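You operate a simulated robot arm through the tools that you are given. There is no shell and no other tool. Be economical: measure what you need, move in short steps, check, and stop when the job is done.

You run a simulated two-armed robot. Do the job below in one go: nothing can be reset, and whatever is moved stays where it is left.

Task
Take the blue cloth from the left half of the bench and lay it out flat on the right half of the bench.

The check looks at the end state, three seconds after you hand in, the way a careful person would. Anything else that was tipped, shoved, dropped, spilled or broken makes it a failure. Flat cloth is picked up by pressing the open fingertips on it (5 to 10 N) and closing them slowly along it; thin cloth reads only 2 to 8 mm in the jaws.

Robot
Two 6-joint arms with two-finger parallel grippers on one trunk, on a base that drives. Base frame: it is fixed to the floor where the robot stands at the start and does not move with it; the origin is under the middle of the robot, x ahead of it, y to its left, z up; the surface under the hand at the start is at about z = 0.85. Units: m, degrees, N and s.
The left shoulder is at the start at [-0.102, 0.177, 0.758], the right one opposite. With the tool pointing down near the work surface each hand reaches from about 0.1 to 0.68 m from the robot's upright axis, wherever it stands, measured 20 degrees to its own side. Places, roughly: right half of the bench [2.1, 0.1, 0.8]. Payload 1.57 kg a hand.
The tool frame of a hand sits at the grasp point between the pads (the TCP): z along the fingers, y along the line on which they close. The tips reach 0.03 m beyond it. Largest opening 0.08 m; finger width 0.017, thickness 0.012; the body of the gripper, 0.04 by 0.082 m, starts 0.08 m behind the TCP.
Orientation is told as [roll, pitch, yaw] about the base's x, y, z axes, in that order, counted from this pose: with the fingers straight down and closing along the base's y, the tool's x points along the base's -x, its y along +y and its z along -z.

Tools
- The arms move only by the tool play_rows. It takes "left_plan", "right_plan" or both (then of equal length, played together; a hand with none holds still); each is a list of rows, each a list of 7 numbers: the shift along the tool's x, y, z in units of 400 mm (1.0 is 400 mm), then the turn, a rotation vector about the tool's x, y, z in units of 45 degrees (1.0 is 45 degrees), then the finger opening in m, from 0 to 0.08. In form: [[dx, dy, dz, wx, wy, wz, claw], ...]. A call has 1 to 10 rows; each row is the pose to reach, as a shift and turn from the pose commanded when the call began, along the tool's axes at that moment. A call with a number of a shift or a turn outside -1 to 1 is refused whole. Each row takes 0.2 s and may step no farther than 0.05 m and 8.6 degrees from the row before; otherwise, or with a gripper value out of range, the whole call is refused. Where a pose cannot be reached the arm comes as near as it can. A force on the tool above 40 N (or 10 N above the force at the start of the call, whichever is more), or a blocked arm, ends the call early, and 0.2 s more pass. Each finger travels about 0.072 m/s and halts on what it meets, pressing with about 21 N; the grip force reading is that of the motor and also rises with nothing between the fingers. The clock runs only during rows and for 0.2 s after the last one: add rows that repeat a pose to give the fingers time. The reply holds the time, the measured pose of the TCP, the force on the tool along the base axes, the opening and the grip force, in the units named above and with some noise, with the torque about the TCP (base axes, N m) and any sound that the robot's microphone picked up.
- Cameras (640 x 400 px; columns grow to the right, rows downward): "scene" is now at [0.0371, 0.0321, 1.4889]; the picture's right is [0.35, -0.94, 0.00], its down [-0.69, -0.26, -0.68] and it looks along [0.64, 0.24, -0.73] (base axes); focal length 280 px, centre (320, 200). "left" rides on the left gripper at [0.072, 0.007, -0.122] in its tool frame; the picture's right is [-0.09, 1.00, 0.00], its down [-0.84, -0.08, -0.54] and it looks along [-0.54, -0.05, 0.84] (tool axes); focal length 238 px, centre (320, 200). "right" rides on the right gripper at [0.072, -0.007, -0.122] in its tool frame; the picture's right is [0.09, 1.00, 0.00], its down [-0.84, 0.08, -0.54] and it looks along [-0.54, 0.05, 0.84] (tool axes); focal length 238 px, centre (320, 200). There is no depth. A picture from a camera that has moved, and an enlarged one, comes with that camera's place and axes in the base frame and with its lens. The place of the scene camera against the robot may be out by one fixed shift of up to 0.012 m in any direction.
- capture(camera): a new picture of that camera. It takes no simulated time.
- slide_trunk(by): slides the trunk up (or, below 0, down) by that many m; the arms and the scene camera ride with it, the base frame stays. It gives what a move gives, with no picture.
- steer(legs): drives the robot by 1 to 6 legs, each [ahead, left, turn to the left] in m, m and degrees, along the robot's own axes; the way and the turn of a leg run together, so that a leg with both is an arc; at most 1.5 m and 180 degrees a leg. The arms and the cameras ride along, it lands a little off, and it stops where it bumps. It gives what a move gives.
- aim_head(pan, tilt): turns the head with the scene camera to pan (to the left, within 143 degrees either way) and tilt (down, from -29 to 69), counted from straight ahead of the robot. It gives what a move gives.
- enlarge(camera, box): a new picture of the part [left, top, right, bottom] of that camera's present view, enlarged. It takes no simulated time.
- close_job(): hands the job in; it is judged then, once.

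Work in short steps. Places have to be worked out from the pictures, the camera data and where the tool is seen: move nearer, look again, correct. Check each grasp and each placing, and mend what went wrong. You have 120 turns and 92 pictures in all, those below and enlarged ones among them. Open the grippers and draw the arms clear of the work before you hand the job in, unless the task says otherwise; then end with one line.

The tools are called after "Call:" as a command line: name --argument value ..., lists and objects as JSON in quotes. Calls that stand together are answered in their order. play_rows: Moves the arms, as the interface text tells. Its arguments: {"type":"object","properties":{"left_plan":{"type":"array"},"right_plan":{"type":"array"}},"required":[]} The other tools are called the same way: slide_trunk (by) slides the trunk up or down; steer (legs) drives the base; aim_head (pan, tilt) turns the head that bears the scene camera; capture (camera) takes a picture; enlarge (camera, box) takes an enlarged picture of a part of a camera's view; close_job () hands the job in.

At the start:

```text
clock: 0.0
left_position: [0.3658, 0.3319, 1.0435]
left_ee_rot: [0.0, -0.1, 0.1]
left_force: [-0.4, 0.3, 1.0]
left_moment: [0.02, 0.01, 0.01]
left_finger_gap: 0.0799
left_grasp_force: 0.1
right_position: [0.4777, 0.0105, 1.0783]
right_ee_rot: [0.0, -0.1, -0.1]
right_force: [-0.1, -0.9, 0.7]
right_moment: [0.02, 0.02, -0.02]
right_finger_gap: 0.0801
right_grasp_force: 0.1
trunk travel left (down, up): [-0.2, 0.128]
robot x, y, heading: [0.0023, -0.0006, -0.0]
head pan, tilt: [20.4, 47.2]
```

scene: 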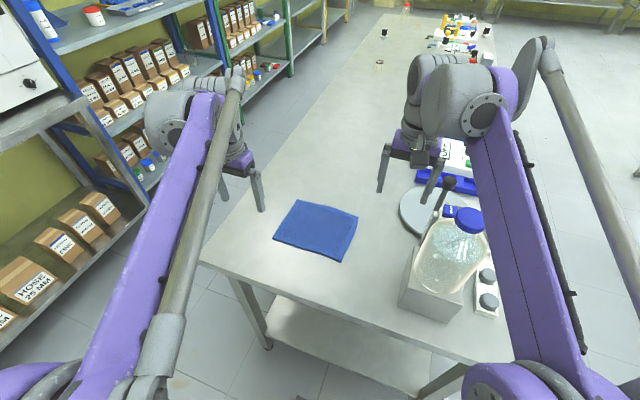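
right: 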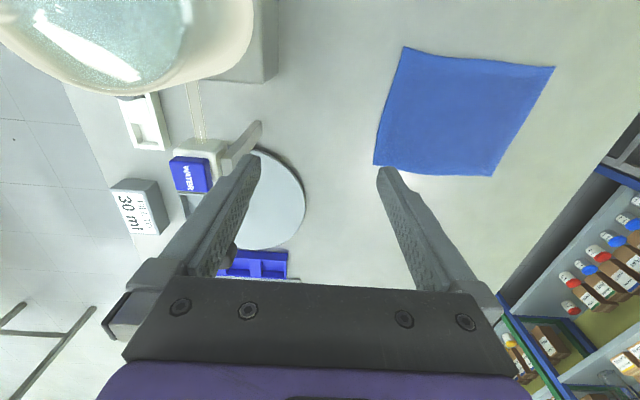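
left: 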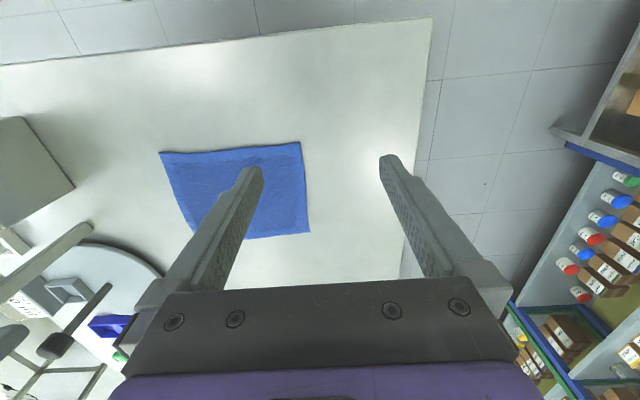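

I take the cloth to lie around (0.49, 0.21), about 0.17 x 0.2 m. I'll look closer at it, and then at the far half of the bench and the way there.

Call:
enlarge --camera "scene" --box '[240, 170, 400, 270]'

Call:
aim_head --pan 0 --tilt 20

```text
4.00 times, centred on (320, 220) of scene
camera zoom: at [0.0371, 0.0321, 1.4889], right [0.35, -0.94, 0.0], down [-0.69, -0.26, -0.68], along [0.64, 0.24, -0.73], focal length 1119 px, centre (320, 120)
```

zoom: 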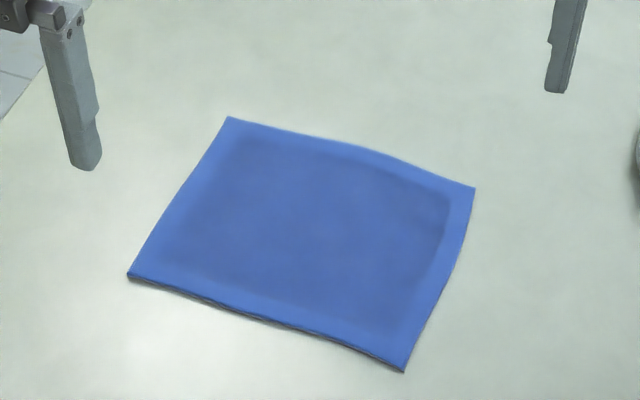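

```text
clock: 0.9
left_position: [0.3659, 0.3327, 1.0433]
left_ee_rot: [0.0, 0.0, 0.0]
left_force: [0.3, -0.5, -0.6]
left_moment: [0.03, 0.01, -0.01]
left_finger_gap: 0.0801
left_grasp_force: 0.1
right_position: [0.4762, 0.0096, 1.0782]
right_ee_rot: [0.0, -0.1, 0.1]
right_force: [-0.2, -0.1, 0.4]
right_moment: [0.02, -0.01, 0.0]
right_finger_gap: 0.08
right_grasp_force: 0.1
trunk travel left (down, up): [-0.2, 0.128]
robot x, y, heading: [-0.0035, 0.0007, -0.1]
head pan, tilt: [0.0, 20.0]
```

The cloth shows a hem and an edge line on the near side; it may be folded or just thin. Now I look ahead.

Call:
capture --camera "scene"

Call:
aim_head --pan -50 --tilt 30

Call:
capture --camera "scene"

```text
87 pictures are left
camera scene: at [0.0557, 0.0044, 1.5306], right [0.0, -1.0, 0.0], down [-0.34, 0.0, -0.94], along [0.94, 0.0, -0.34], focal length 280 px, centre (320, 200)
```

scene: 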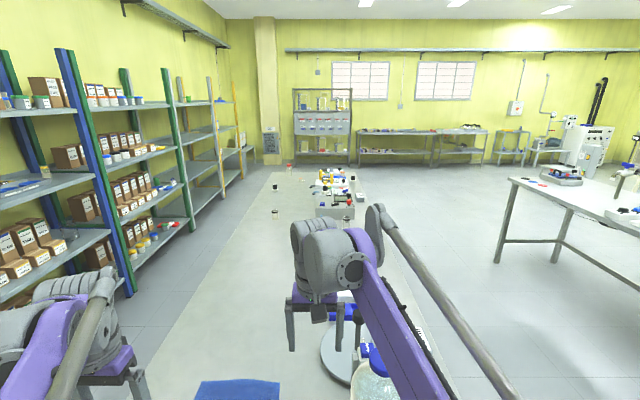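

```text
clock: 2.1
left_position: [0.3672, 0.3307, 1.0434]
left_ee_rot: [0.0, 0.0, 0.0]
left_force: [-0.3, -0.2, 0.6]
left_moment: [0.02, -0.03, 0.03]
left_finger_gap: 0.0799
left_grasp_force: 0.0
right_position: [0.4774, 0.0092, 1.0795]
right_ee_rot: [0.1, -0.1, -0.1]
right_force: [-0.2, 0.3, -0.1]
right_moment: [0.01, 0.01, -0.04]
right_finger_gap: 0.0803
right_grasp_force: 0.1
trunk travel left (down, up): [-0.2, 0.128]
robot x, y, heading: [-0.0023, -0.0028, 0.0]
head pan, tilt: [-50.0, 30.0]
```

```text
86 pictures are left
camera scene: at [0.0208, -0.0648, 1.5146], right [-0.77, -0.64, 0.0], down [-0.32, 0.38, -0.87], along [0.56, -0.66, -0.5], focal length 280 px, centre (320, 200)
```

scene: 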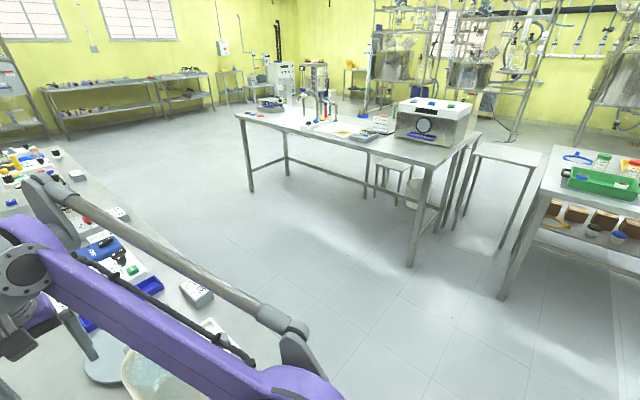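

The right side aisle is wide; the free part of the far half seems to be near its left (y>0.1) edge. I check the left aisle between bench and shelves.

Call:
aim_head --pan 65 --tilt 40

Call:
capture --camera "scene"

Call:
aim_head --pan 5 --tilt 25

Call:
enlarge --camera "scene" --box '[200, 100, 440, 250]'

```text
clock: 4.0
left_position: [0.3646, 0.3316, 1.0443]
left_ee_rot: [0.0, -0.1, 0.0]
left_force: [0.1, 0.0, -0.4]
left_moment: [-0.01, 0.02, -0.01]
left_finger_gap: 0.0802
left_grasp_force: 0.1
right_position: [0.4778, 0.0095, 1.0785]
right_ee_rot: [0.0, -0.2, 0.0]
right_force: [0.5, 0.2, 1.0]
right_moment: [-0.03, -0.03, 0.01]
right_finger_gap: 0.0805
right_grasp_force: 0.0
trunk travel left (down, up): [-0.2, 0.128]
robot x, y, heading: [-0.0037, 0.0043, -0.2]
head pan, tilt: [65.0, 40.0]
```

```text
85 pictures are left
camera scene: at [-0.0015, 0.0814, 1.4992], right [0.91, -0.42, 0.0], down [-0.27, -0.58, -0.77], along [0.32, 0.69, -0.64], focal length 280 px, centre (320, 200)
```

scene: 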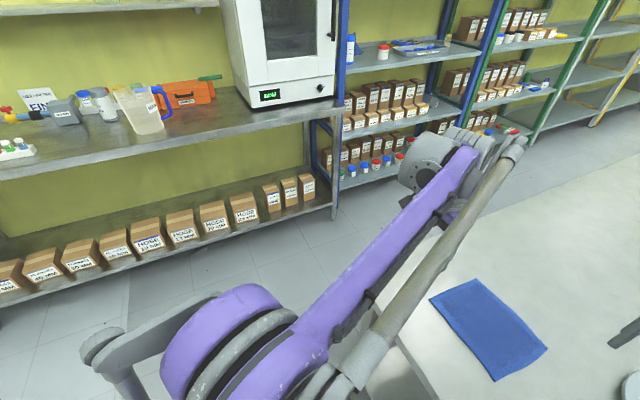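

```text
clock: 5.3
left_position: [0.3658, 0.3316, 1.0436]
left_ee_rot: [0.0, 0.0, 0.0]
left_force: [0.0, 0.0, -1.6]
left_moment: [0.0, 0.0, 0.02]
left_finger_gap: 0.0802
left_grasp_force: 0.0
right_position: [0.4764, 0.0102, 1.0782]
right_ee_rot: [0.0, -0.2, 0.0]
right_force: [0.7, 0.8, -0.4]
right_moment: [0.0, 0.0, -0.01]
right_finger_gap: 0.08
right_grasp_force: 0.0
trunk travel left (down, up): [-0.2, 0.128]
robot x, y, heading: [0.0021, 0.0001, 0.1]
head pan, tilt: [5.0, 25.0]
```

```text
2.67 times, centred on (320, 175) of scene
camera zoom: at [0.0544, 0.0125, 1.5225], right [0.09, -1.0, 0.0], down [-0.42, -0.04, -0.91], along [0.9, 0.08, -0.42], focal length 746 px, centre (320, 267)
```

zoom: 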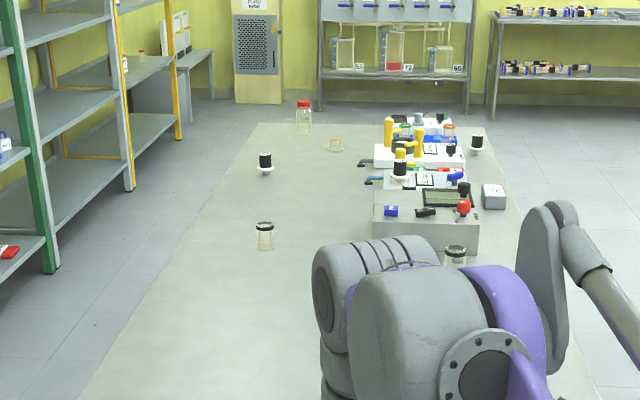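

Far half: free area about x 1.65–2.1, y 0.08–0.45 between small bottles and the instruments; the left aisle is about 1 m wide, so I'll work from there. First I move the left hand over the near-left corner of the cloth and look.

Call:
play_rows --left_plan '[[-0.053, -0.04, 0.083, 0, 0, 0, 0.06], [-0.107, -0.08, 0.167, 0, 0, 0, 0.045], [-0.16, -0.1175, 0.25, 0, 0, 0, 0.035], [-0.16, -0.1175, 0.25, 0, 0, 0, 0.035]]'

Call:
aim_head --pan 20 --tilt 47

Call:
capture --camera "left"

Call:
enlarge --camera "scene" --box '[240, 150, 400, 250]'

```text
clock: 6.3
left_position: [0.4302, 0.284, 0.9424]
left_ee_rot: [0.0, -0.1, 0.0]
left_force: [-0.8, -0.1, 0.0]
left_moment: [0.02, -0.02, 0.01]
left_finger_gap: 0.0346
left_grasp_force: 0.1
right_position: [0.4773, 0.0099, 1.0779]
right_ee_rot: [0.0, -0.1, 0.0]
right_force: [-0.4, 0.3, -0.7]
right_moment: [-0.01, 0.0, 0.0]
right_finger_gap: 0.0798
right_grasp_force: 0.1
trunk travel left (down, up): [-0.2, 0.128]
robot x, y, heading: [0.003, -0.0003, -0.3]
head pan, tilt: [5.0, 25.0]
```

```text
clock: 7.2
left_position: [0.4295, 0.2842, 0.9421]
left_ee_rot: [0.0, -0.1, 0.0]
left_force: [0.2, 0.1, 0.0]
left_moment: [0.0, 0.04, 0.04]
left_finger_gap: 0.0352
left_grasp_force: 0.0
right_position: [0.478, 0.0105, 1.0783]
right_ee_rot: [-0.1, -0.2, 0.0]
right_force: [0.0, 0.2, -0.4]
right_moment: [0.0, 0.04, 0.01]
right_finger_gap: 0.0799
right_grasp_force: 0.0
trunk travel left (down, up): [-0.2, 0.128]
robot x, y, heading: [-0.0047, -0.0004, -0.2]
head pan, tilt: [20.0, 47.0]
```

```text
83 pictures are left
camera left: at [0.359, 0.292, 1.0657], right [0.09, 1.0, 0.0], down [0.84, -0.08, 0.54], along [0.54, -0.05, -0.84], focal length 238 px, centre (320, 200)
```

left: 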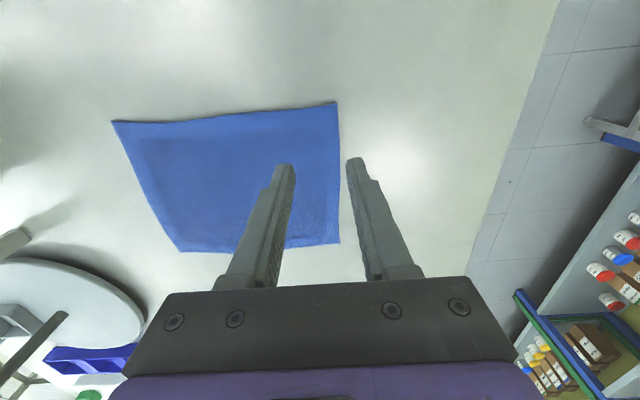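

```text
4.00 times, centred on (320, 200) of scene
camera zoom: at [0.0374, 0.0316, 1.4892], right [0.34, -0.94, 0.0], down [-0.69, -0.25, -0.68], along [0.64, 0.23, -0.73], focal length 1119 px, centre (320, 200)
```

zoom: 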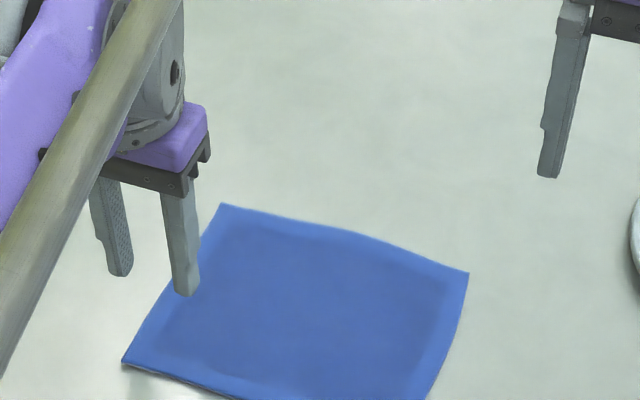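

From the wrist view, the cloth spans about x 0.40–0.56, y 0.10–0.30. I lower the left hand to just above the near-left corner, tips around z 0.862.

Call:
play_rows --left_plan '[[0.03, -0.0275, 0.0625, 0, 0, 0, 0.03], [0.03, -0.0275, 0.125, 0, 0, 0, 0.03], [0.03, -0.0275, 0.125, 0, 0, 0, 0.03]]'

Call:
capture --camera "left"

Call:
enlarge --camera "scene" --box '[240, 170, 400, 270]'

```text
clock: 8.0
left_position: [0.4184, 0.2736, 0.8926]
left_ee_rot: [0.0, -0.1, -0.1]
left_force: [-0.4, -0.2, -0.9]
left_moment: [-0.02, 0.0, -0.01]
left_finger_gap: 0.0301
left_grasp_force: 0.2
right_position: [0.4781, 0.0094, 1.0785]
right_ee_rot: [0.0, 0.0, 0.0]
right_force: [-0.1, -0.5, -0.7]
right_moment: [0.0, -0.01, -0.02]
right_finger_gap: 0.08
right_grasp_force: 0.0
trunk travel left (down, up): [-0.2, 0.128]
robot x, y, heading: [0.0004, -0.002, -0.0]
head pan, tilt: [20.0, 47.0]
```

```text
81 pictures are left
camera left: at [0.3464, 0.2807, 1.0154], right [0.09, 1.0, 0.0], down [0.84, -0.08, 0.54], along [0.54, -0.05, -0.84], focal length 238 px, centre (320, 200)
```

left: 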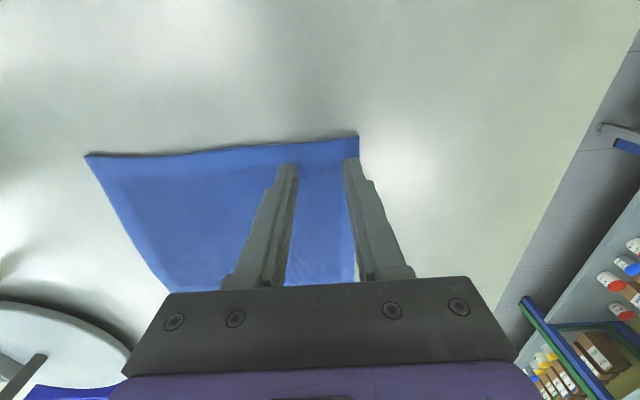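

```text
4.00 times, centred on (320, 220) of scene
camera zoom: at [0.0371, 0.0315, 1.4892], right [0.34, -0.94, 0.0], down [-0.69, -0.25, -0.68], along [0.64, 0.23, -0.73], focal length 1119 px, centre (320, 120)
```

zoom: 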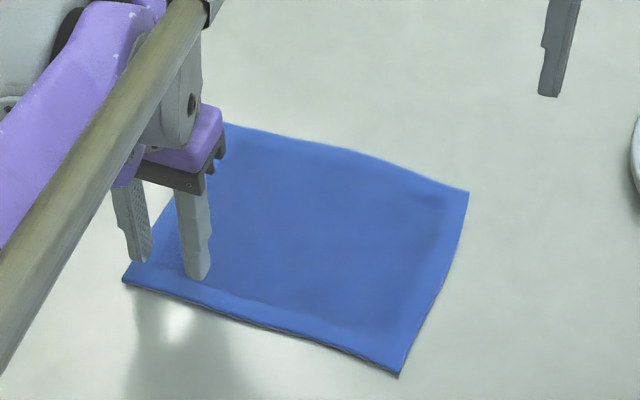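

The corner is at about (0.400, 0.302); the fingers sit just inside it. I shift 5 mm inward and press down carefully.

Call:
play_rows --left_plan '[[0.005, -0.0125, 0, 0, 0, 0, 0.03], [0.005, -0.0125, 0.015, 0, 0, 0, 0.03], [0.005, -0.0125, 0.025, 0, 0, 0, 0.03], [0.005, -0.0125, 0.025, 0, 0, 0, 0.03]]'

```text
clock: 9.0
left_position: [0.4164, 0.2681, 0.8836]
left_ee_rot: [0.0, -0.1, -0.1]
left_force: [0.2, 0.2, 6.1]
left_moment: [-0.02, 0.0, 0.01]
left_finger_gap: 0.0299
left_grasp_force: 0.2
right_position: [0.4772, 0.0094, 1.078]
right_ee_rot: [-0.1, -0.1, 0.0]
right_force: [-0.2, -0.4, -0.1]
right_moment: [-0.01, 0.0, -0.02]
right_finger_gap: 0.0802
right_grasp_force: 0.0
trunk travel left (down, up): [-0.2, 0.128]
robot x, y, heading: [0.0002, -0.0028, 0.0]
head pan, tilt: [20.0, 47.0]
```

Contact at 6 N. Now I close slowly.

Call:
play_rows --left_plan '[[0, 0, 0.001, 0, 0, 0, 0.027], [0, 0, 0.001, 0, 0, 0, 0.024], [0, 0, 0.001, 0, 0, 0, 0.021], [0, 0, 0.001, 0, 0, 0, 0.018], [0, 0, 0.001, 0, 0, 0, 0.015], [0, 0, 0.001, 0, 0, 0, 0.012], [0, 0, 0.001, 0, 0, 0, 0.008], [0, 0, 0.001, 0, 0, 0, 0.004], [0, 0, 0.001, 0, 0, 0, 0], [0, 0, 0.001, 0, 0, 0, 0]]'

Call:
capture --camera "left"

```text
clock: 11.2
left_position: [0.4161, 0.2678, 0.8831]
left_ee_rot: [-0.1, -0.1, 0.0]
left_force: [0.8, 0.1, 11.1]
left_moment: [-0.01, -0.01, -0.02]
left_finger_gap: 0.0043
left_grasp_force: 20.8
right_position: [0.4768, 0.0092, 1.0785]
right_ee_rot: [-0.1, -0.1, 0.0]
right_force: [0.2, 0.0, 0.0]
right_moment: [0.03, 0.0, -0.01]
right_finger_gap: 0.0802
right_grasp_force: 0.0
trunk travel left (down, up): [-0.2, 0.128]
robot x, y, heading: [0.0022, -0.0031, 0.2]
head pan, tilt: [20.0, 47.0]
```

```text
79 pictures are left
camera left: at [0.3443, 0.2759, 1.0055], right [0.09, 1.0, 0.0], down [0.84, -0.08, 0.54], along [0.54, -0.05, -0.84], focal length 238 px, centre (320, 200)
```

left: 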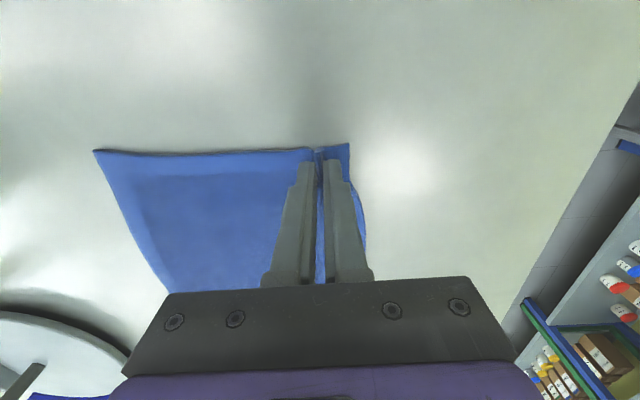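

Grasped (4.3 mm, 21 N). Now the right hand goes above the near-right corner, around (0.415, 0.142), staying high first.

Call:
play_rows --right_plan '[[0.039, 0.083, 0, 0, 0, 0, 0.06], [0.078, 0.166, 0, 0, 0, 0, 0.04], [0.116, 0.249, 0, 0, 0, 0, 0.03], [0.155, 0.331, 0, 0, 0, 0, 0.03], [0.155, 0.331, 0.1, 0, 0, 0, 0.03], [0.155, 0.331, 0.2, 0, 0, 0, 0.03], [0.155, 0.331, 0.3, 0, 0, 0, 0.03], [0.155, 0.331, 0.3, 0, 0, 0, 0.03]]'

Call:
capture --camera "right"

Call:
capture --camera "scene"

```text
clock: 13.0
left_position: [0.4167, 0.2682, 0.8826]
left_ee_rot: [-0.1, 0.0, 0.0]
left_force: [0.6, 0.7, 11.0]
left_moment: [0.02, 0.02, -0.03]
left_finger_gap: 0.0044
left_grasp_force: 21.3
right_position: [0.4152, 0.1412, 0.9571]
right_ee_rot: [0.0, -0.1, 0.0]
right_force: [-1.2, -0.4, 0.9]
right_moment: [0.01, 0.0, -0.01]
right_finger_gap: 0.03
right_grasp_force: 0.1
trunk travel left (down, up): [-0.2, 0.128]
robot x, y, heading: [-0.0034, 0.0004, -0.1]
head pan, tilt: [20.0, 47.0]
```

```text
78 pictures are left
camera right: at [0.3428, 0.1338, 1.0805], right [-0.09, 1.0, 0.0], down [0.84, 0.08, 0.54], along [0.54, 0.05, -0.84], focal length 238 px, centre (320, 200)
```

right: 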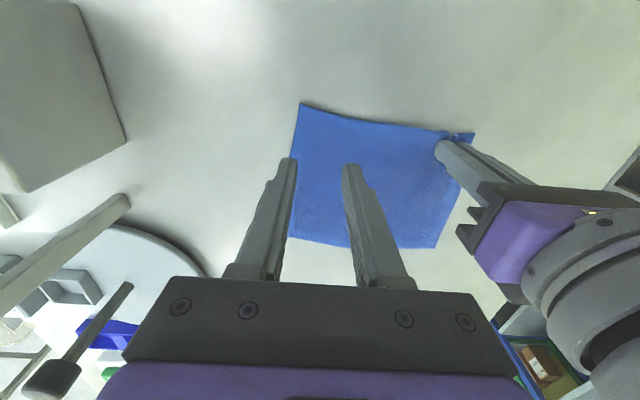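

```text
77 pictures are left
camera scene: at [0.0368, 0.0313, 1.4892], right [0.34, -0.94, 0.0], down [-0.69, -0.25, -0.68], along [0.64, 0.23, -0.73], focal length 280 px, centre (320, 200)
```

scene: 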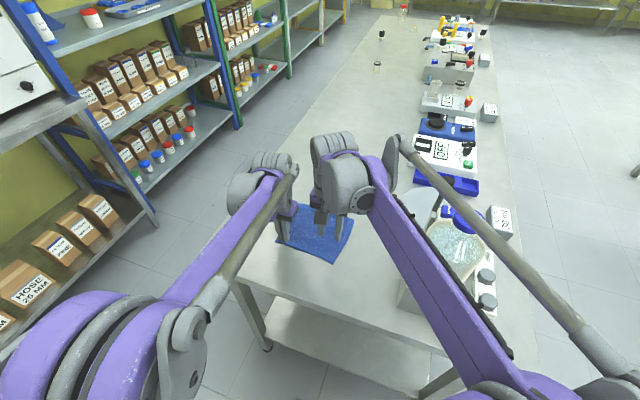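

The corner now sits near (0.388, 0.120). I adjust to (0.407, 0.150) and go down to just above the cloth.

Call:
play_rows --right_plan '[[0.02, 0.0225, 0.05, 0, 0, 0, 0.03], [0.02, 0.0225, 0.11, 0, 0, 0, 0.03], [0.02, 0.0225, 0.16, 0, 0, 0, 0.03], [0.02, 0.0225, 0.16, 0, 0, 0, 0.03]]'

Call:
capture --camera "right"

```text
clock: 14.0
left_position: [0.4166, 0.2682, 0.8829]
left_ee_rot: [0.0, -0.1, 0.0]
left_force: [-0.4, 0.6, 10.5]
left_moment: [0.01, 0.01, -0.03]
left_finger_gap: 0.0043
left_grasp_force: 20.5
right_position: [0.4072, 0.1501, 0.8944]
right_ee_rot: [0.0, -0.1, -0.1]
right_force: [-0.4, -0.1, -0.1]
right_moment: [0.02, 0.01, 0.01]
right_finger_gap: 0.0301
right_grasp_force: 0.0
trunk travel left (down, up): [-0.2, 0.128]
robot x, y, heading: [-0.0008, -0.0011, 0.3]
head pan, tilt: [20.0, 47.0]
```

```text
76 pictures are left
camera right: at [0.3348, 0.1434, 1.0177], right [-0.09, 1.0, 0.0], down [0.84, 0.08, 0.54], along [0.54, 0.05, -0.84], focal length 238 px, centre (320, 200)
```

right: 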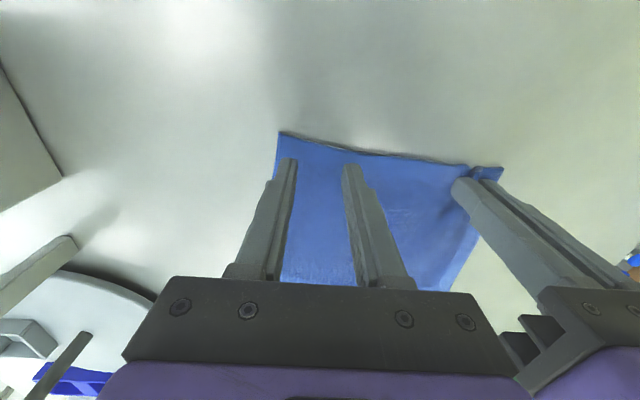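

Well placed. Press down.

Call:
play_rows --right_plan '[[0, 0, 0.015, 0, 0, 0, 0.03], [0, 0, 0.024, 0, 0, 0, 0.03], [0, 0, 0.027, 0, 0, 0, 0.03], [0, 0, 0.027, 0, 0, 0, 0.03]]'

```text
clock: 15.0
left_position: [0.416, 0.2684, 0.8835]
left_ee_rot: [0.0, -0.1, 0.1]
left_force: [0.7, 1.2, 9.3]
left_moment: [0.01, -0.01, -0.01]
left_finger_gap: 0.004
left_grasp_force: 21.0
right_position: [0.4061, 0.1509, 0.8838]
right_ee_rot: [0.1, -0.1, 0.0]
right_force: [1.5, -1.2, 2.5]
right_moment: [-0.02, -0.03, -0.03]
right_finger_gap: 0.03
right_grasp_force: 0.1
trunk travel left (down, up): [-0.2, 0.128]
robot x, y, heading: [-0.0015, 0.0013, 0.2]
head pan, tilt: [20.0, 47.0]
```

2.5 N; I press about a millimetre more, then close slowly.

Call:
play_rows --right_plan '[[0, 0, 0.003, 0, 0, 0, 0.03], [0, 0, 0.003, 0, 0, 0, 0.027], [0, 0, 0.003, 0, 0, 0, 0.023], [0, 0, 0.003, 0, 0, 0, 0.019], [0, 0, 0.003, 0, 0, 0, 0.015], [0, 0, 0.003, 0, 0, 0, 0.011], [0, 0, 0.003, 0, 0, 0, 0.007], [0, 0, 0.003, 0, 0, 0, 0.003], [0, 0, 0.003, 0, 0, 0, 0], [0, 0, 0.003, 0, 0, 0, 0]]'

Call:
capture --camera "right"

```text
clock: 17.2
left_position: [0.4147, 0.2685, 0.8827]
left_ee_rot: [0.0, 0.0, -0.1]
left_force: [0.7, -2.2, 5.4]
left_moment: [-0.09, -0.03, -0.02]
left_finger_gap: 0.0043
left_grasp_force: 21.1
right_position: [0.4063, 0.15, 0.8822]
right_ee_rot: [0.1, -0.1, 0.0]
right_force: [-1.3, 2.3, 15.4]
right_moment: [0.04, -0.03, 0.01]
right_finger_gap: 0.004
right_grasp_force: 21.1
trunk travel left (down, up): [-0.2, 0.128]
robot x, y, heading: [-0.0041, 0.0015, -0.1]
head pan, tilt: [20.0, 47.0]
```

```text
75 pictures are left
camera right: at [0.3343, 0.1434, 1.0053], right [-0.09, 1.0, 0.0], down [0.84, 0.08, 0.54], along [0.54, 0.05, -0.84], focal length 238 px, centre (320, 200)
```

right: 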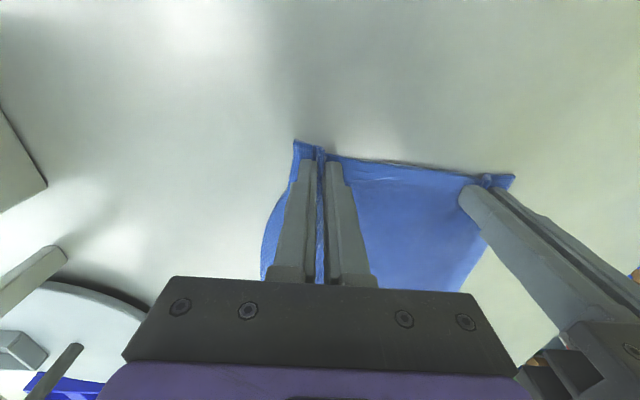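

Both corners are held. I lift both together by 0.24 m.

Call:
play_rows --left_plan '[[0, 0, -0.06, 0, 0, 0, 0], [0, 0, -0.12, 0, 0, 0, 0], [0, 0, -0.18, 0, 0, 0, 0], [0, 0, -0.26, 0, 0, 0, 0], [0, 0, -0.34, 0, 0, 0, 0], [0, 0, -0.42, 0, 0, 0, 0], [0, 0, -0.51, 0, 0, 0, 0], [0, 0, -0.6, 0, 0, 0, 0], [0, 0, -0.6, 0, 0, 0, 0]]' --right_plan '[[0, 0, -0.06, 0, 0, 0, 0], [0, 0, -0.12, 0, 0, 0, 0], [0, 0, -0.18, 0, 0, 0, 0], [0, 0, -0.26, 0, 0, 0, 0], [0, 0, -0.34, 0, 0, 0, 0], [0, 0, -0.42, 0, 0, 0, 0], [0, 0, -0.51, 0, 0, 0, 0], [0, 0, -0.6, 0, 0, 0, 0], [0, 0, -0.6, 0, 0, 0, 0]]'

Call:
capture --camera "scene"

Call:
capture --camera "right"

```text
clock: 19.2
left_position: [0.4167, 0.2693, 1.1239]
left_ee_rot: [0.0, -0.1, 0.0]
left_force: [-0.5, -0.2, -0.1]
left_moment: [0.02, -0.02, -0.03]
left_finger_gap: 0.0042
left_grasp_force: 21.6
right_position: [0.4071, 0.1515, 1.1214]
right_ee_rot: [-0.1, -0.1, 0.0]
right_force: [0.1, 0.4, 0.1]
right_moment: [0.0, 0.0, 0.01]
right_finger_gap: 0.0039
right_grasp_force: 20.9
trunk travel left (down, up): [-0.2, 0.128]
robot x, y, heading: [0.0004, 0.0008, -0.1]
head pan, tilt: [20.0, 47.0]
```

```text
74 pictures are left
camera scene: at [0.0371, 0.0314, 1.4892], right [0.34, -0.94, 0.0], down [-0.69, -0.25, -0.68], along [0.64, 0.23, -0.73], focal length 280 px, centre (320, 200)
```

scene: 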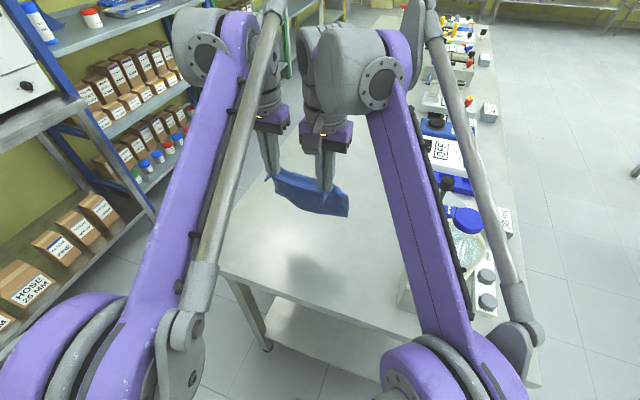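

```text
73 pictures are left
camera right: at [0.3344, 0.1447, 1.2447], right [-0.09, 1.0, 0.0], down [0.84, 0.08, 0.54], along [0.54, 0.05, -0.84], focal length 238 px, centre (320, 200)
```

right: 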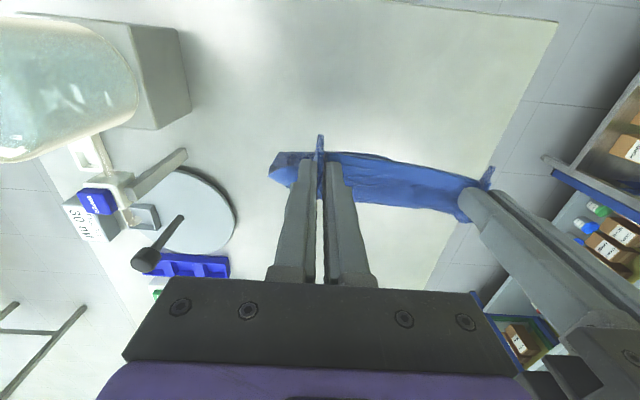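

The cloth hangs from both hands. I zoom in to see whether it is one layer or folded.

Call:
enlarge --camera "scene" --box '[240, 140, 368, 220]'

Call:
enlarge --camera "right" --box '[240, 110, 528, 290]'

```text
5.00 times, centred on (304, 180) of scene
camera zoom: at [0.0371, 0.0314, 1.4892], right [0.34, -0.94, 0.0], down [-0.69, -0.25, -0.68], along [0.64, 0.23, -0.73], focal length 1399 px, centre (400, 300)
```

zoom: 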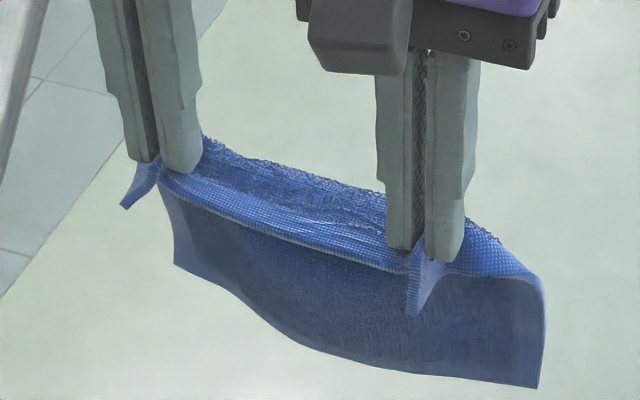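

```text
2.22 times, centred on (384, 200) of right
camera zoom: at [0.3344, 0.1447, 1.2447], right [-0.09, 1.0, 0.0], down [0.84, 0.08, 0.54], along [0.54, 0.05, -0.84], focal length 530 px, centre (178, 200)
```

zoom: 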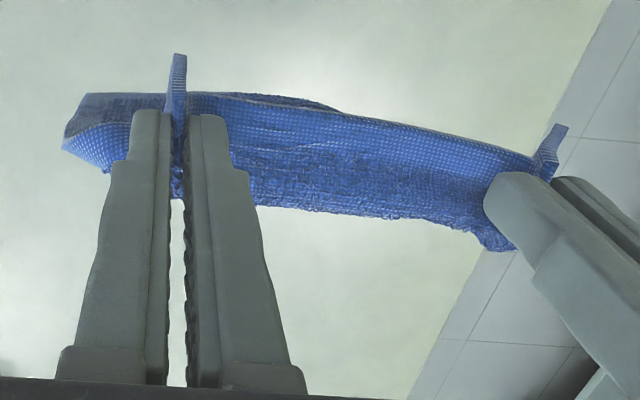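

It is a single layer, properly held. I raise the trunk by 0.1 m for clearance and drive back and left to line up with the left aisle.

Call:
slide_trunk --by 0.1

Call:
steer --legs '[[-0.2, 0, 0], [0, 0.45, 0]]'

Call:
aim_head --pan 15 --tilt 45

Call:
capture --camera "scene"

```text
clock: 20.5
left_position: [0.4143, 0.2685, 1.2237]
left_ee_rot: [-0.1, -0.1, 0.0]
left_force: [-0.6, -0.4, -0.4]
left_moment: [0.06, -0.02, -0.04]
left_finger_gap: 0.0043
left_grasp_force: 21.0
right_position: [0.4066, 0.1509, 1.2218]
right_ee_rot: [0.0, 0.0, 0.0]
right_force: [0.9, 0.3, 0.3]
right_moment: [0.03, 0.0, -0.02]
right_finger_gap: 0.0038
right_grasp_force: 21.2
trunk travel left (down, up): [-0.3, 0.028]
robot x, y, heading: [-0.0009, -0.0016, 0.2]
head pan, tilt: [20.0, 47.0]
```

```text
clock: 26.2
left_position: [0.2157, 0.7215, 1.224]
left_ee_rot: [0.1, -0.1, -0.2]
left_force: [0.3, 0.7, 1.2]
left_moment: [0.0, 0.02, 0.03]
left_finger_gap: 0.0041
left_grasp_force: 21.3
right_position: [0.2069, 0.6039, 1.2225]
right_ee_rot: [0.0, -0.1, -0.1]
right_force: [0.5, -0.1, -0.5]
right_moment: [0.03, 0.03, 0.01]
right_finger_gap: 0.0037
right_grasp_force: 21.5
trunk travel left (down, up): [-0.3, 0.028]
robot x, y, heading: [-0.2018, 0.4578, -0.1]
head pan, tilt: [20.0, 47.0]
```

```text
clock: 26.9
left_position: [0.2158, 0.723, 1.2229]
left_ee_rot: [0.0, 0.1, -0.2]
left_force: [0.1, -0.5, -0.8]
left_moment: [-0.02, 0.02, 0.0]
left_finger_gap: 0.0042
left_grasp_force: 21.0
right_position: [0.207, 0.6053, 1.2224]
right_ee_rot: [-0.1, -0.1, -0.1]
right_force: [0.3, 0.5, -0.2]
right_moment: [0.02, 0.01, -0.01]
right_finger_gap: 0.0041
right_grasp_force: 20.7
trunk travel left (down, up): [-0.3, 0.028]
robot x, y, heading: [-0.2005, 0.4516, -0.2]
head pan, tilt: [15.0, 45.0]
```

```text
70 pictures are left
camera scene: at [-0.1631, 0.4792, 1.5963], right [0.26, -0.97, 0.0], down [-0.68, -0.18, -0.71], along [0.68, 0.18, -0.71], focal length 280 px, centre (320, 200)
```

scene: 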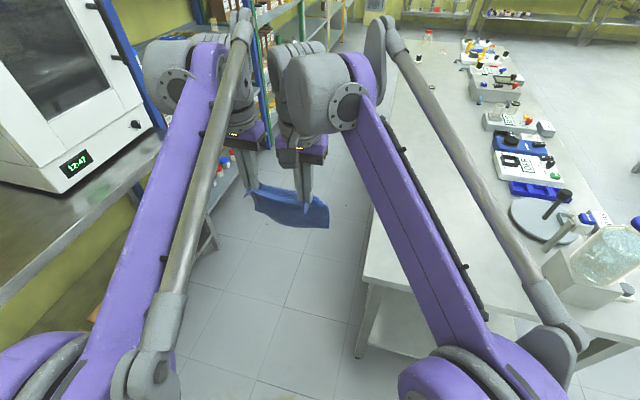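

The aisle is clear; I slide left to y≈0.85 and drive forward in steps.

Call:
steer --legs '[[0, 0.4, 0], [0.6, 0, 0]]'

Call:
capture --camera "scene"

```text
clock: 33.9
left_position: [0.8111, 1.1236, 1.2236]
left_ee_rot: [0.0, -0.1, -0.2]
left_force: [0.5, -0.5, 0.2]
left_moment: [-0.03, -0.01, 0.03]
left_finger_gap: 0.0042
left_grasp_force: 20.8
right_position: [0.8024, 1.0051, 1.2226]
right_ee_rot: [0.1, -0.1, -0.1]
right_force: [-0.6, 0.3, 0.2]
right_moment: [0.0, 0.04, 0.01]
right_finger_gap: 0.0035
right_grasp_force: 21.1
trunk travel left (down, up): [-0.3, 0.028]
robot x, y, heading: [0.3958, 0.8533, 0.1]
head pan, tilt: [15.0, 45.0]
```

```text
69 pictures are left
camera scene: at [0.4331, 0.88, 1.5963], right [0.26, -0.97, 0.0], down [-0.68, -0.18, -0.71], along [0.68, 0.18, -0.71], focal length 280 px, centre (320, 200)
```

scene: 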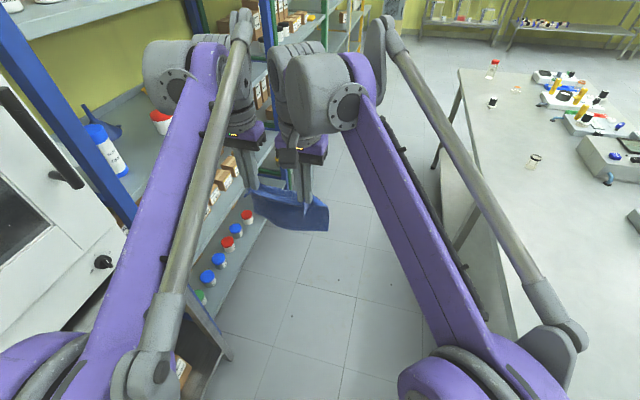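

All clear so far. I continue to x≈1.67.

Call:
steer --legs '[[0.64, 0, 0], [0.64, -0.02, 0]]'

Call:
aim_head --pan 70 --tilt 35

Call:
capture --camera "scene"

Call:
aim_head --pan -70 --tilt 50

Call:
capture --camera "scene"

```text
clock: 40.7
left_position: [2.0978, 1.0946, 1.2244]
left_ee_rot: [-0.1, 0.0, -0.4]
left_force: [-0.7, 0.1, -0.9]
left_moment: [-0.02, 0.01, 0.01]
left_finger_gap: 0.0042
left_grasp_force: 20.6
right_position: [2.0871, 0.9781, 1.2225]
right_ee_rot: [0.0, -0.1, -0.4]
right_force: [0.2, 1.5, 0.4]
right_moment: [0.03, 0.0, 0.03]
right_finger_gap: 0.0039
right_grasp_force: 21.4
trunk travel left (down, up): [-0.3, 0.028]
robot x, y, heading: [1.6764, 0.8269, -0.7]
head pan, tilt: [15.0, 45.0]
```

```text
clock: 41.9
left_position: [2.0971, 1.0954, 1.2232]
left_ee_rot: [0.1, 0.0, -0.4]
left_force: [-0.4, -0.5, -0.5]
left_moment: [-0.03, 0.0, 0.0]
left_finger_gap: 0.004
left_grasp_force: 21.4
right_position: [2.088, 0.9774, 1.2212]
right_ee_rot: [-0.1, 0.0, -0.4]
right_force: [1.0, 0.4, 0.4]
right_moment: [0.02, 0.01, 0.05]
right_finger_gap: 0.0038
right_grasp_force: 21.3
trunk travel left (down, up): [-0.3, 0.028]
robot x, y, heading: [1.6822, 0.8309, -0.3]
head pan, tilt: [70.0, 35.0]
```

```text
68 pictures are left
camera scene: at [1.6693, 0.9171, 1.6111], right [0.94, -0.35, 0.0], down [-0.2, -0.54, -0.82], along [0.29, 0.77, -0.57], focal length 280 px, centre (320, 200)
```

scene: 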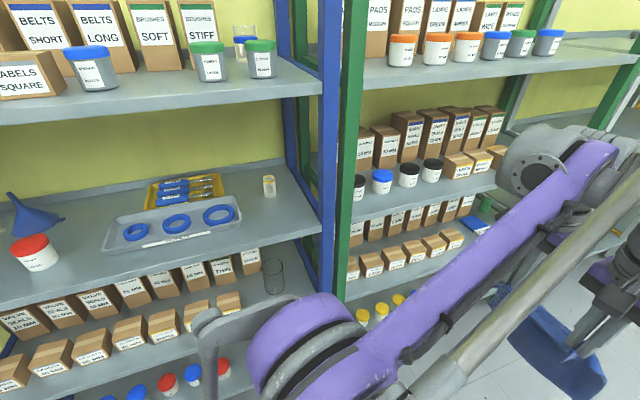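

```text
clock: 44.2
left_position: [2.0973, 1.0952, 1.2237]
left_ee_rot: [0.1, 0.0, -0.4]
left_force: [0.5, -0.5, 0.1]
left_moment: [0.0, 0.01, 0.0]
left_finger_gap: 0.004
left_grasp_force: 21.1
right_position: [2.0871, 0.9775, 1.2221]
right_ee_rot: [0.1, 0.1, -0.3]
right_force: [0.2, 0.3, -0.4]
right_moment: [0.02, 0.01, 0.02]
right_finger_gap: 0.0038
right_grasp_force: 21.1
trunk travel left (down, up): [-0.3, 0.028]
robot x, y, heading: [1.6774, 0.828, -0.4]
head pan, tilt: [-70.0, 50.0]
```

```text
67 pictures are left
camera scene: at [1.6643, 0.762, 1.5894], right [-0.94, -0.34, 0.0], down [-0.26, 0.72, -0.64], along [0.22, -0.61, -0.77], focal length 280 px, centre (320, 200)
```

scene: 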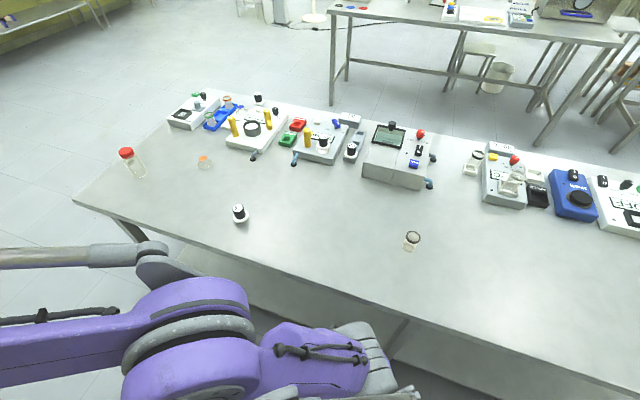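

There is elbow room to the shelves (~0.2 m) and the bench is free around (1.84, 0.28), between the bottle at (1.56, 0.26) and the stopper at (2.10, 0.34). I turn right 90°.

Call:
steer --legs '[[0, 0, -90]]'

Call:
aim_head --pan 15 --tilt 50

Call:
capture --camera "scene"

```text
clock: 48.4
left_position: [1.9448, 0.4135, 1.2225]
left_ee_rot: [0.0, 0.0, -90.4]
left_force: [0.4, 0.8, -0.3]
left_moment: [0.02, -0.02, 0.03]
left_finger_gap: 0.004
left_grasp_force: 21.1
right_position: [1.8272, 0.4217, 1.2224]
right_ee_rot: [0.0, 0.0, -90.4]
right_force: [0.3, 0.4, 0.3]
right_moment: [-0.02, 0.0, 0.06]
right_finger_gap: 0.0039
right_grasp_force: 21.1
trunk travel left (down, up): [-0.3, 0.028]
robot x, y, heading: [1.6792, 0.8284, -90.5]
head pan, tilt: [-70.0, 50.0]
```

```text
clock: 50.0
left_position: [1.9446, 0.4133, 1.2241]
left_ee_rot: [0.0, 0.0, -90.4]
left_force: [0.3, -0.2, -0.2]
left_moment: [0.04, 0.01, 0.06]
left_finger_gap: 0.0037
left_grasp_force: 20.7
right_position: [1.8285, 0.4211, 1.2226]
right_ee_rot: [0.1, 0.0, -90.5]
right_force: [1.8, -0.2, -0.4]
right_moment: [-0.03, -0.04, 0.06]
right_finger_gap: 0.0036
right_grasp_force: 20.8
trunk travel left (down, up): [-0.3, 0.028]
robot x, y, heading: [1.6783, 0.8326, -90.2]
head pan, tilt: [15.0, 50.0]
```

```text
66 pictures are left
camera scene: at [1.7003, 0.8019, 1.5894], right [-0.97, -0.25, 0.0], down [-0.19, 0.74, -0.64], along [0.16, -0.62, -0.77], focal length 280 px, centre (320, 200)
```

scene: 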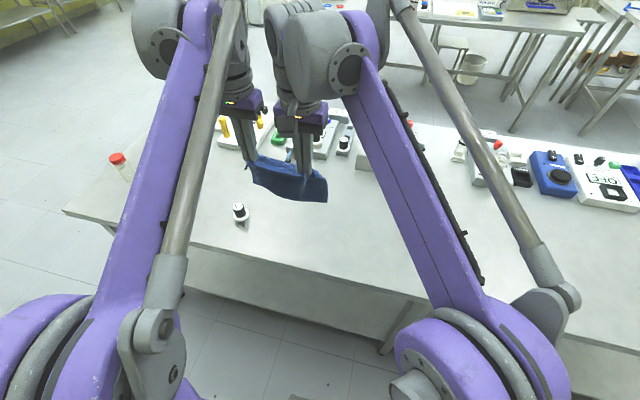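

Now a small move: ahead 0.07, right 0.05, to have the hands over x≈1.84; then lower the trunk back by 0.1.

Call:
steer --legs '[[0.07, -0.05, 0]]'

Call:
slide_trunk --by -0.1

Call:
capture --camera "scene"

Call:
capture --camera "right"

```text
clock: 51.1
left_position: [1.8962, 0.3429, 1.2234]
left_ee_rot: [0.0, 0.0, -90.2]
left_force: [0.1, -0.8, -1.2]
left_moment: [0.01, 0.01, 0.07]
left_finger_gap: 0.0038
left_grasp_force: 21.1
right_position: [1.7795, 0.3522, 1.2217]
right_ee_rot: [0.0, 0.0, -90.3]
right_force: [-0.2, 0.4, 0.0]
right_moment: [-0.02, -0.03, 0.08]
right_finger_gap: 0.0036
right_grasp_force: 20.4
trunk travel left (down, up): [-0.3, 0.028]
robot x, y, heading: [1.6312, 0.7608, -90.2]
head pan, tilt: [15.0, 50.0]
```

```text
clock: 52.4
left_position: [1.8961, 0.3429, 1.1232]
left_ee_rot: [0.0, 0.0, -90.3]
left_force: [-1.0, 0.5, 0.2]
left_moment: [0.01, 0.01, 0.11]
left_finger_gap: 0.0038
left_grasp_force: 20.6
right_position: [1.7783, 0.3524, 1.122]
right_ee_rot: [-0.1, -0.1, -90.2]
right_force: [0.3, -0.1, 0.0]
right_moment: [-0.01, 0.01, 0.08]
right_finger_gap: 0.004
right_grasp_force: 20.6
trunk travel left (down, up): [-0.2, 0.128]
robot x, y, heading: [1.6282, 0.7594, -90.2]
head pan, tilt: [15.0, 50.0]
```

```text
65 pictures are left
camera scene: at [1.6503, 0.7287, 1.4851], right [-0.97, -0.25, 0.0], down [-0.19, 0.74, -0.64], along [0.16, -0.62, -0.77], focal length 280 px, centre (320, 200)
```

scene: 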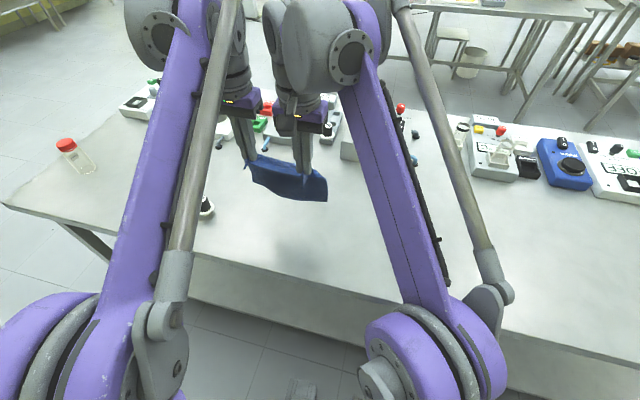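

```text
64 pictures are left
camera right: at [1.7723, 0.4241, 1.2451], right [1.0, 0.09, 0.0], down [0.07, -0.84, 0.54], along [0.05, -0.54, -0.84], focal length 238 px, centre (320, 200)
```

right: 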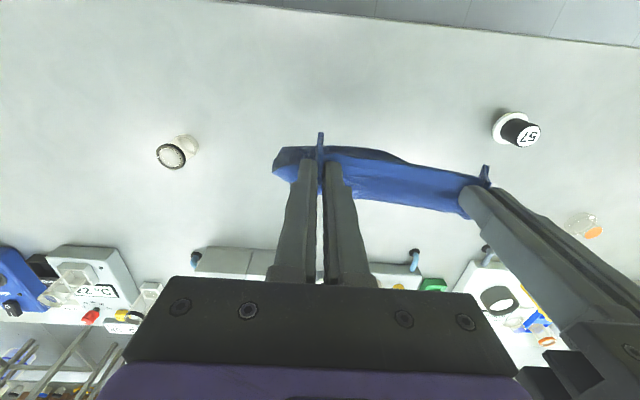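

Hands are over y≈0.35. I move them ahead by 0.12 m and lower to TCP z≈1.04, just before the hem touches.

Call:
play_rows --left_plan '[[-0.1, 0, 0, 0, 0, 0, 0], [-0.2, 0, 0, 0, 0, 0, 0], [-0.3, 0, 0, 0, 0, 0, 0], [-0.3, 0, 0.07, 0, 0, 0, 0], [-0.3, 0, 0.14, 0, 0, 0, 0], [-0.3, 0, 0.2, 0, 0, 0, 0], [-0.3, 0, 0.2, 0, 0, 0, 0]]' --right_plan '[[-0.1, 0, 0, 0, 0, 0, 0], [-0.2, 0, 0, 0, 0, 0, 0], [-0.3, 0, 0, 0, 0, 0, 0], [-0.3, 0, 0.07, 0, 0, 0, 0], [-0.3, 0, 0.14, 0, 0, 0, 0], [-0.3, 0, 0.2, 0, 0, 0, 0], [-0.3, 0, 0.2, 0, 0, 0, 0]]'

Call:
enlarge --camera "scene" --box '[190, 100, 382, 220]'

Call:
capture --camera "right"

```text
clock: 54.0
left_position: [1.898, 0.2237, 1.0442]
left_ee_rot: [0.1, -0.2, -90.2]
left_force: [-6.4, 1.2, -0.6]
left_moment: [0.05, 0.2, -0.06]
left_finger_gap: 0.0024
left_grasp_force: 21.5
left hand out of reach, approached as far as the arm can: row 3, 4
right_position: [1.7661, 0.2536, 1.0314]
right_ee_rot: [-0.2, 0.1, -90.2]
right_force: [6.5, -2.6, 0.6]
right_moment: [-0.08, -0.22, 0.05]
right_finger_gap: 0.0039
right_grasp_force: 20.8
right hand out of reach, approached as far as the arm can: row 1, 2, 3, 4, 5, 6, 7
trunk travel left (down, up): [-0.2, 0.128]
robot x, y, heading: [1.6292, 0.7581, -90.4]
head pan, tilt: [15.0, 50.0]
```

```text
3.33 times, centred on (286, 160) of scene
camera zoom: at [1.6505, 0.7288, 1.4851], right [-0.97, -0.25, 0.0], down [-0.19, 0.74, -0.64], along [0.16, -0.62, -0.77], focal length 932 px, centre (433, 333)
```

zoom: 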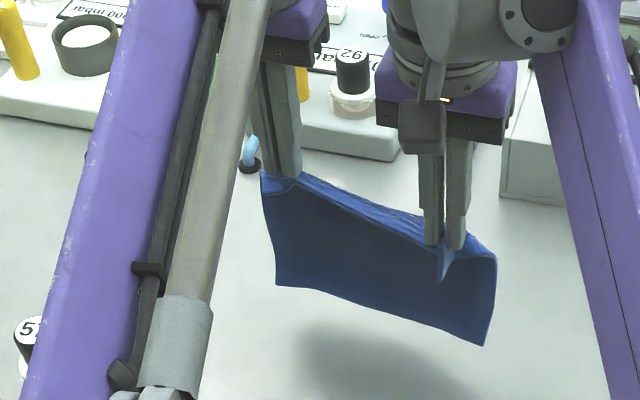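

```text
62 pictures are left
camera right: at [1.7584, 0.3255, 1.1536], right [1.0, 0.09, 0.0], down [0.07, -0.84, 0.54], along [0.04, -0.54, -0.84], focal length 238 px, centre (320, 200)
```

right: 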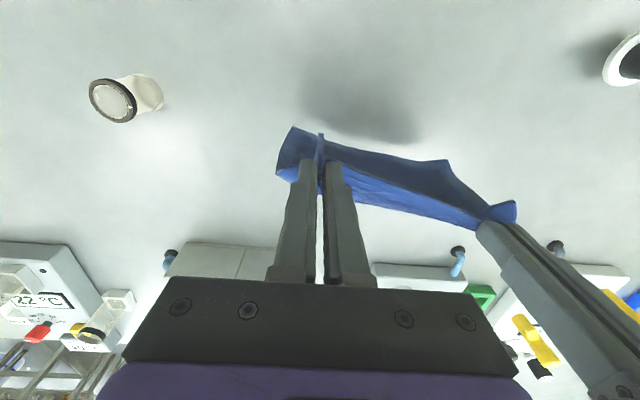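

The right hand ran out of reach across the body and stretched the cloth slightly (left pinch now 2.4 mm). I draw both hands straight back to relax it, then re-centre the arms in front of the robot.

Call:
play_rows --left_plan '[[0.1, 0, 0, 0, 0, 0, 0], [0.2, 0, 0, 0, 0, 0, 0], [0.3, 0, 0, 0, 0, 0, 0], [0.3, 0, 0, 0, 0, 0, 0]]' --right_plan '[[0.1, 0, 0, 0, 0, 0, 0], [0.2, 0, 0, 0, 0, 0, 0], [0.3, 0, 0, 0, 0, 0, 0], [0.3, 0, 0, 0, 0, 0, 0]]'

Call:
capture --camera "right"

Call:
capture --camera "left"

```text
clock: 55.0
left_position: [1.897, 0.343, 1.0419]
left_ee_rot: [0.1, 0.1, -90.4]
left_force: [-2.9, 0.3, -0.6]
left_moment: [0.02, 0.15, -0.03]
left_finger_gap: 0.0025
left_grasp_force: 20.9
right_position: [1.7658, 0.3734, 1.0304]
right_ee_rot: [-0.1, -0.1, -90.4]
right_force: [2.9, -1.1, -0.1]
right_moment: [-0.03, -0.14, 0.07]
right_finger_gap: 0.004
right_grasp_force: 21.2
trunk travel left (down, up): [-0.2, 0.128]
robot x, y, heading: [1.6305, 0.7629, -90.4]
head pan, tilt: [15.0, 50.0]
```

```text
61 pictures are left
camera right: at [1.76, 0.4447, 1.1524], right [1.0, 0.09, 0.0], down [0.07, -0.84, 0.54], along [0.05, -0.54, -0.84], focal length 238 px, centre (320, 200)
```

right: 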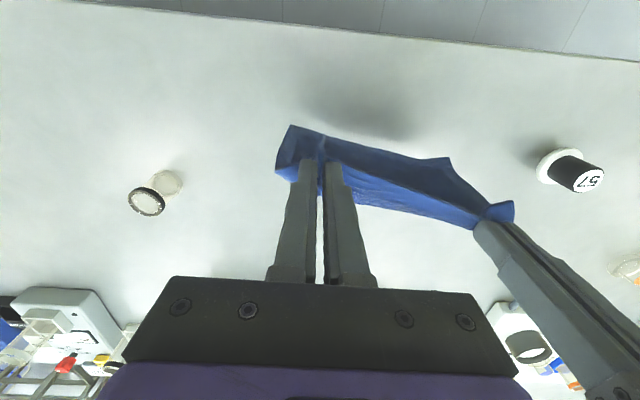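

```text
60 pictures are left
camera left: at [1.9045, 0.4155, 1.1655], right [1.0, -0.1, 0.0], down [-0.08, -0.84, 0.54], along [-0.05, -0.54, -0.84], focal length 238 px, centre (320, 200)
```

left: 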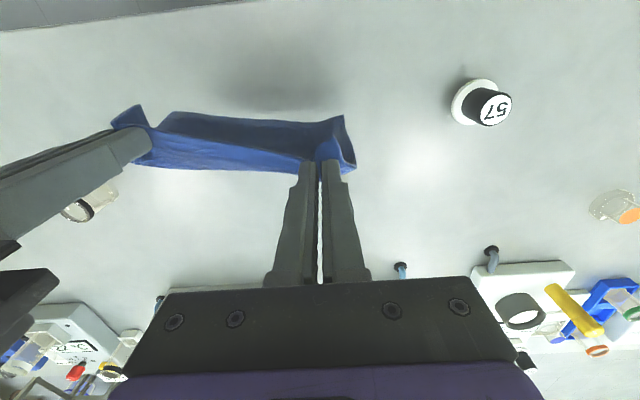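

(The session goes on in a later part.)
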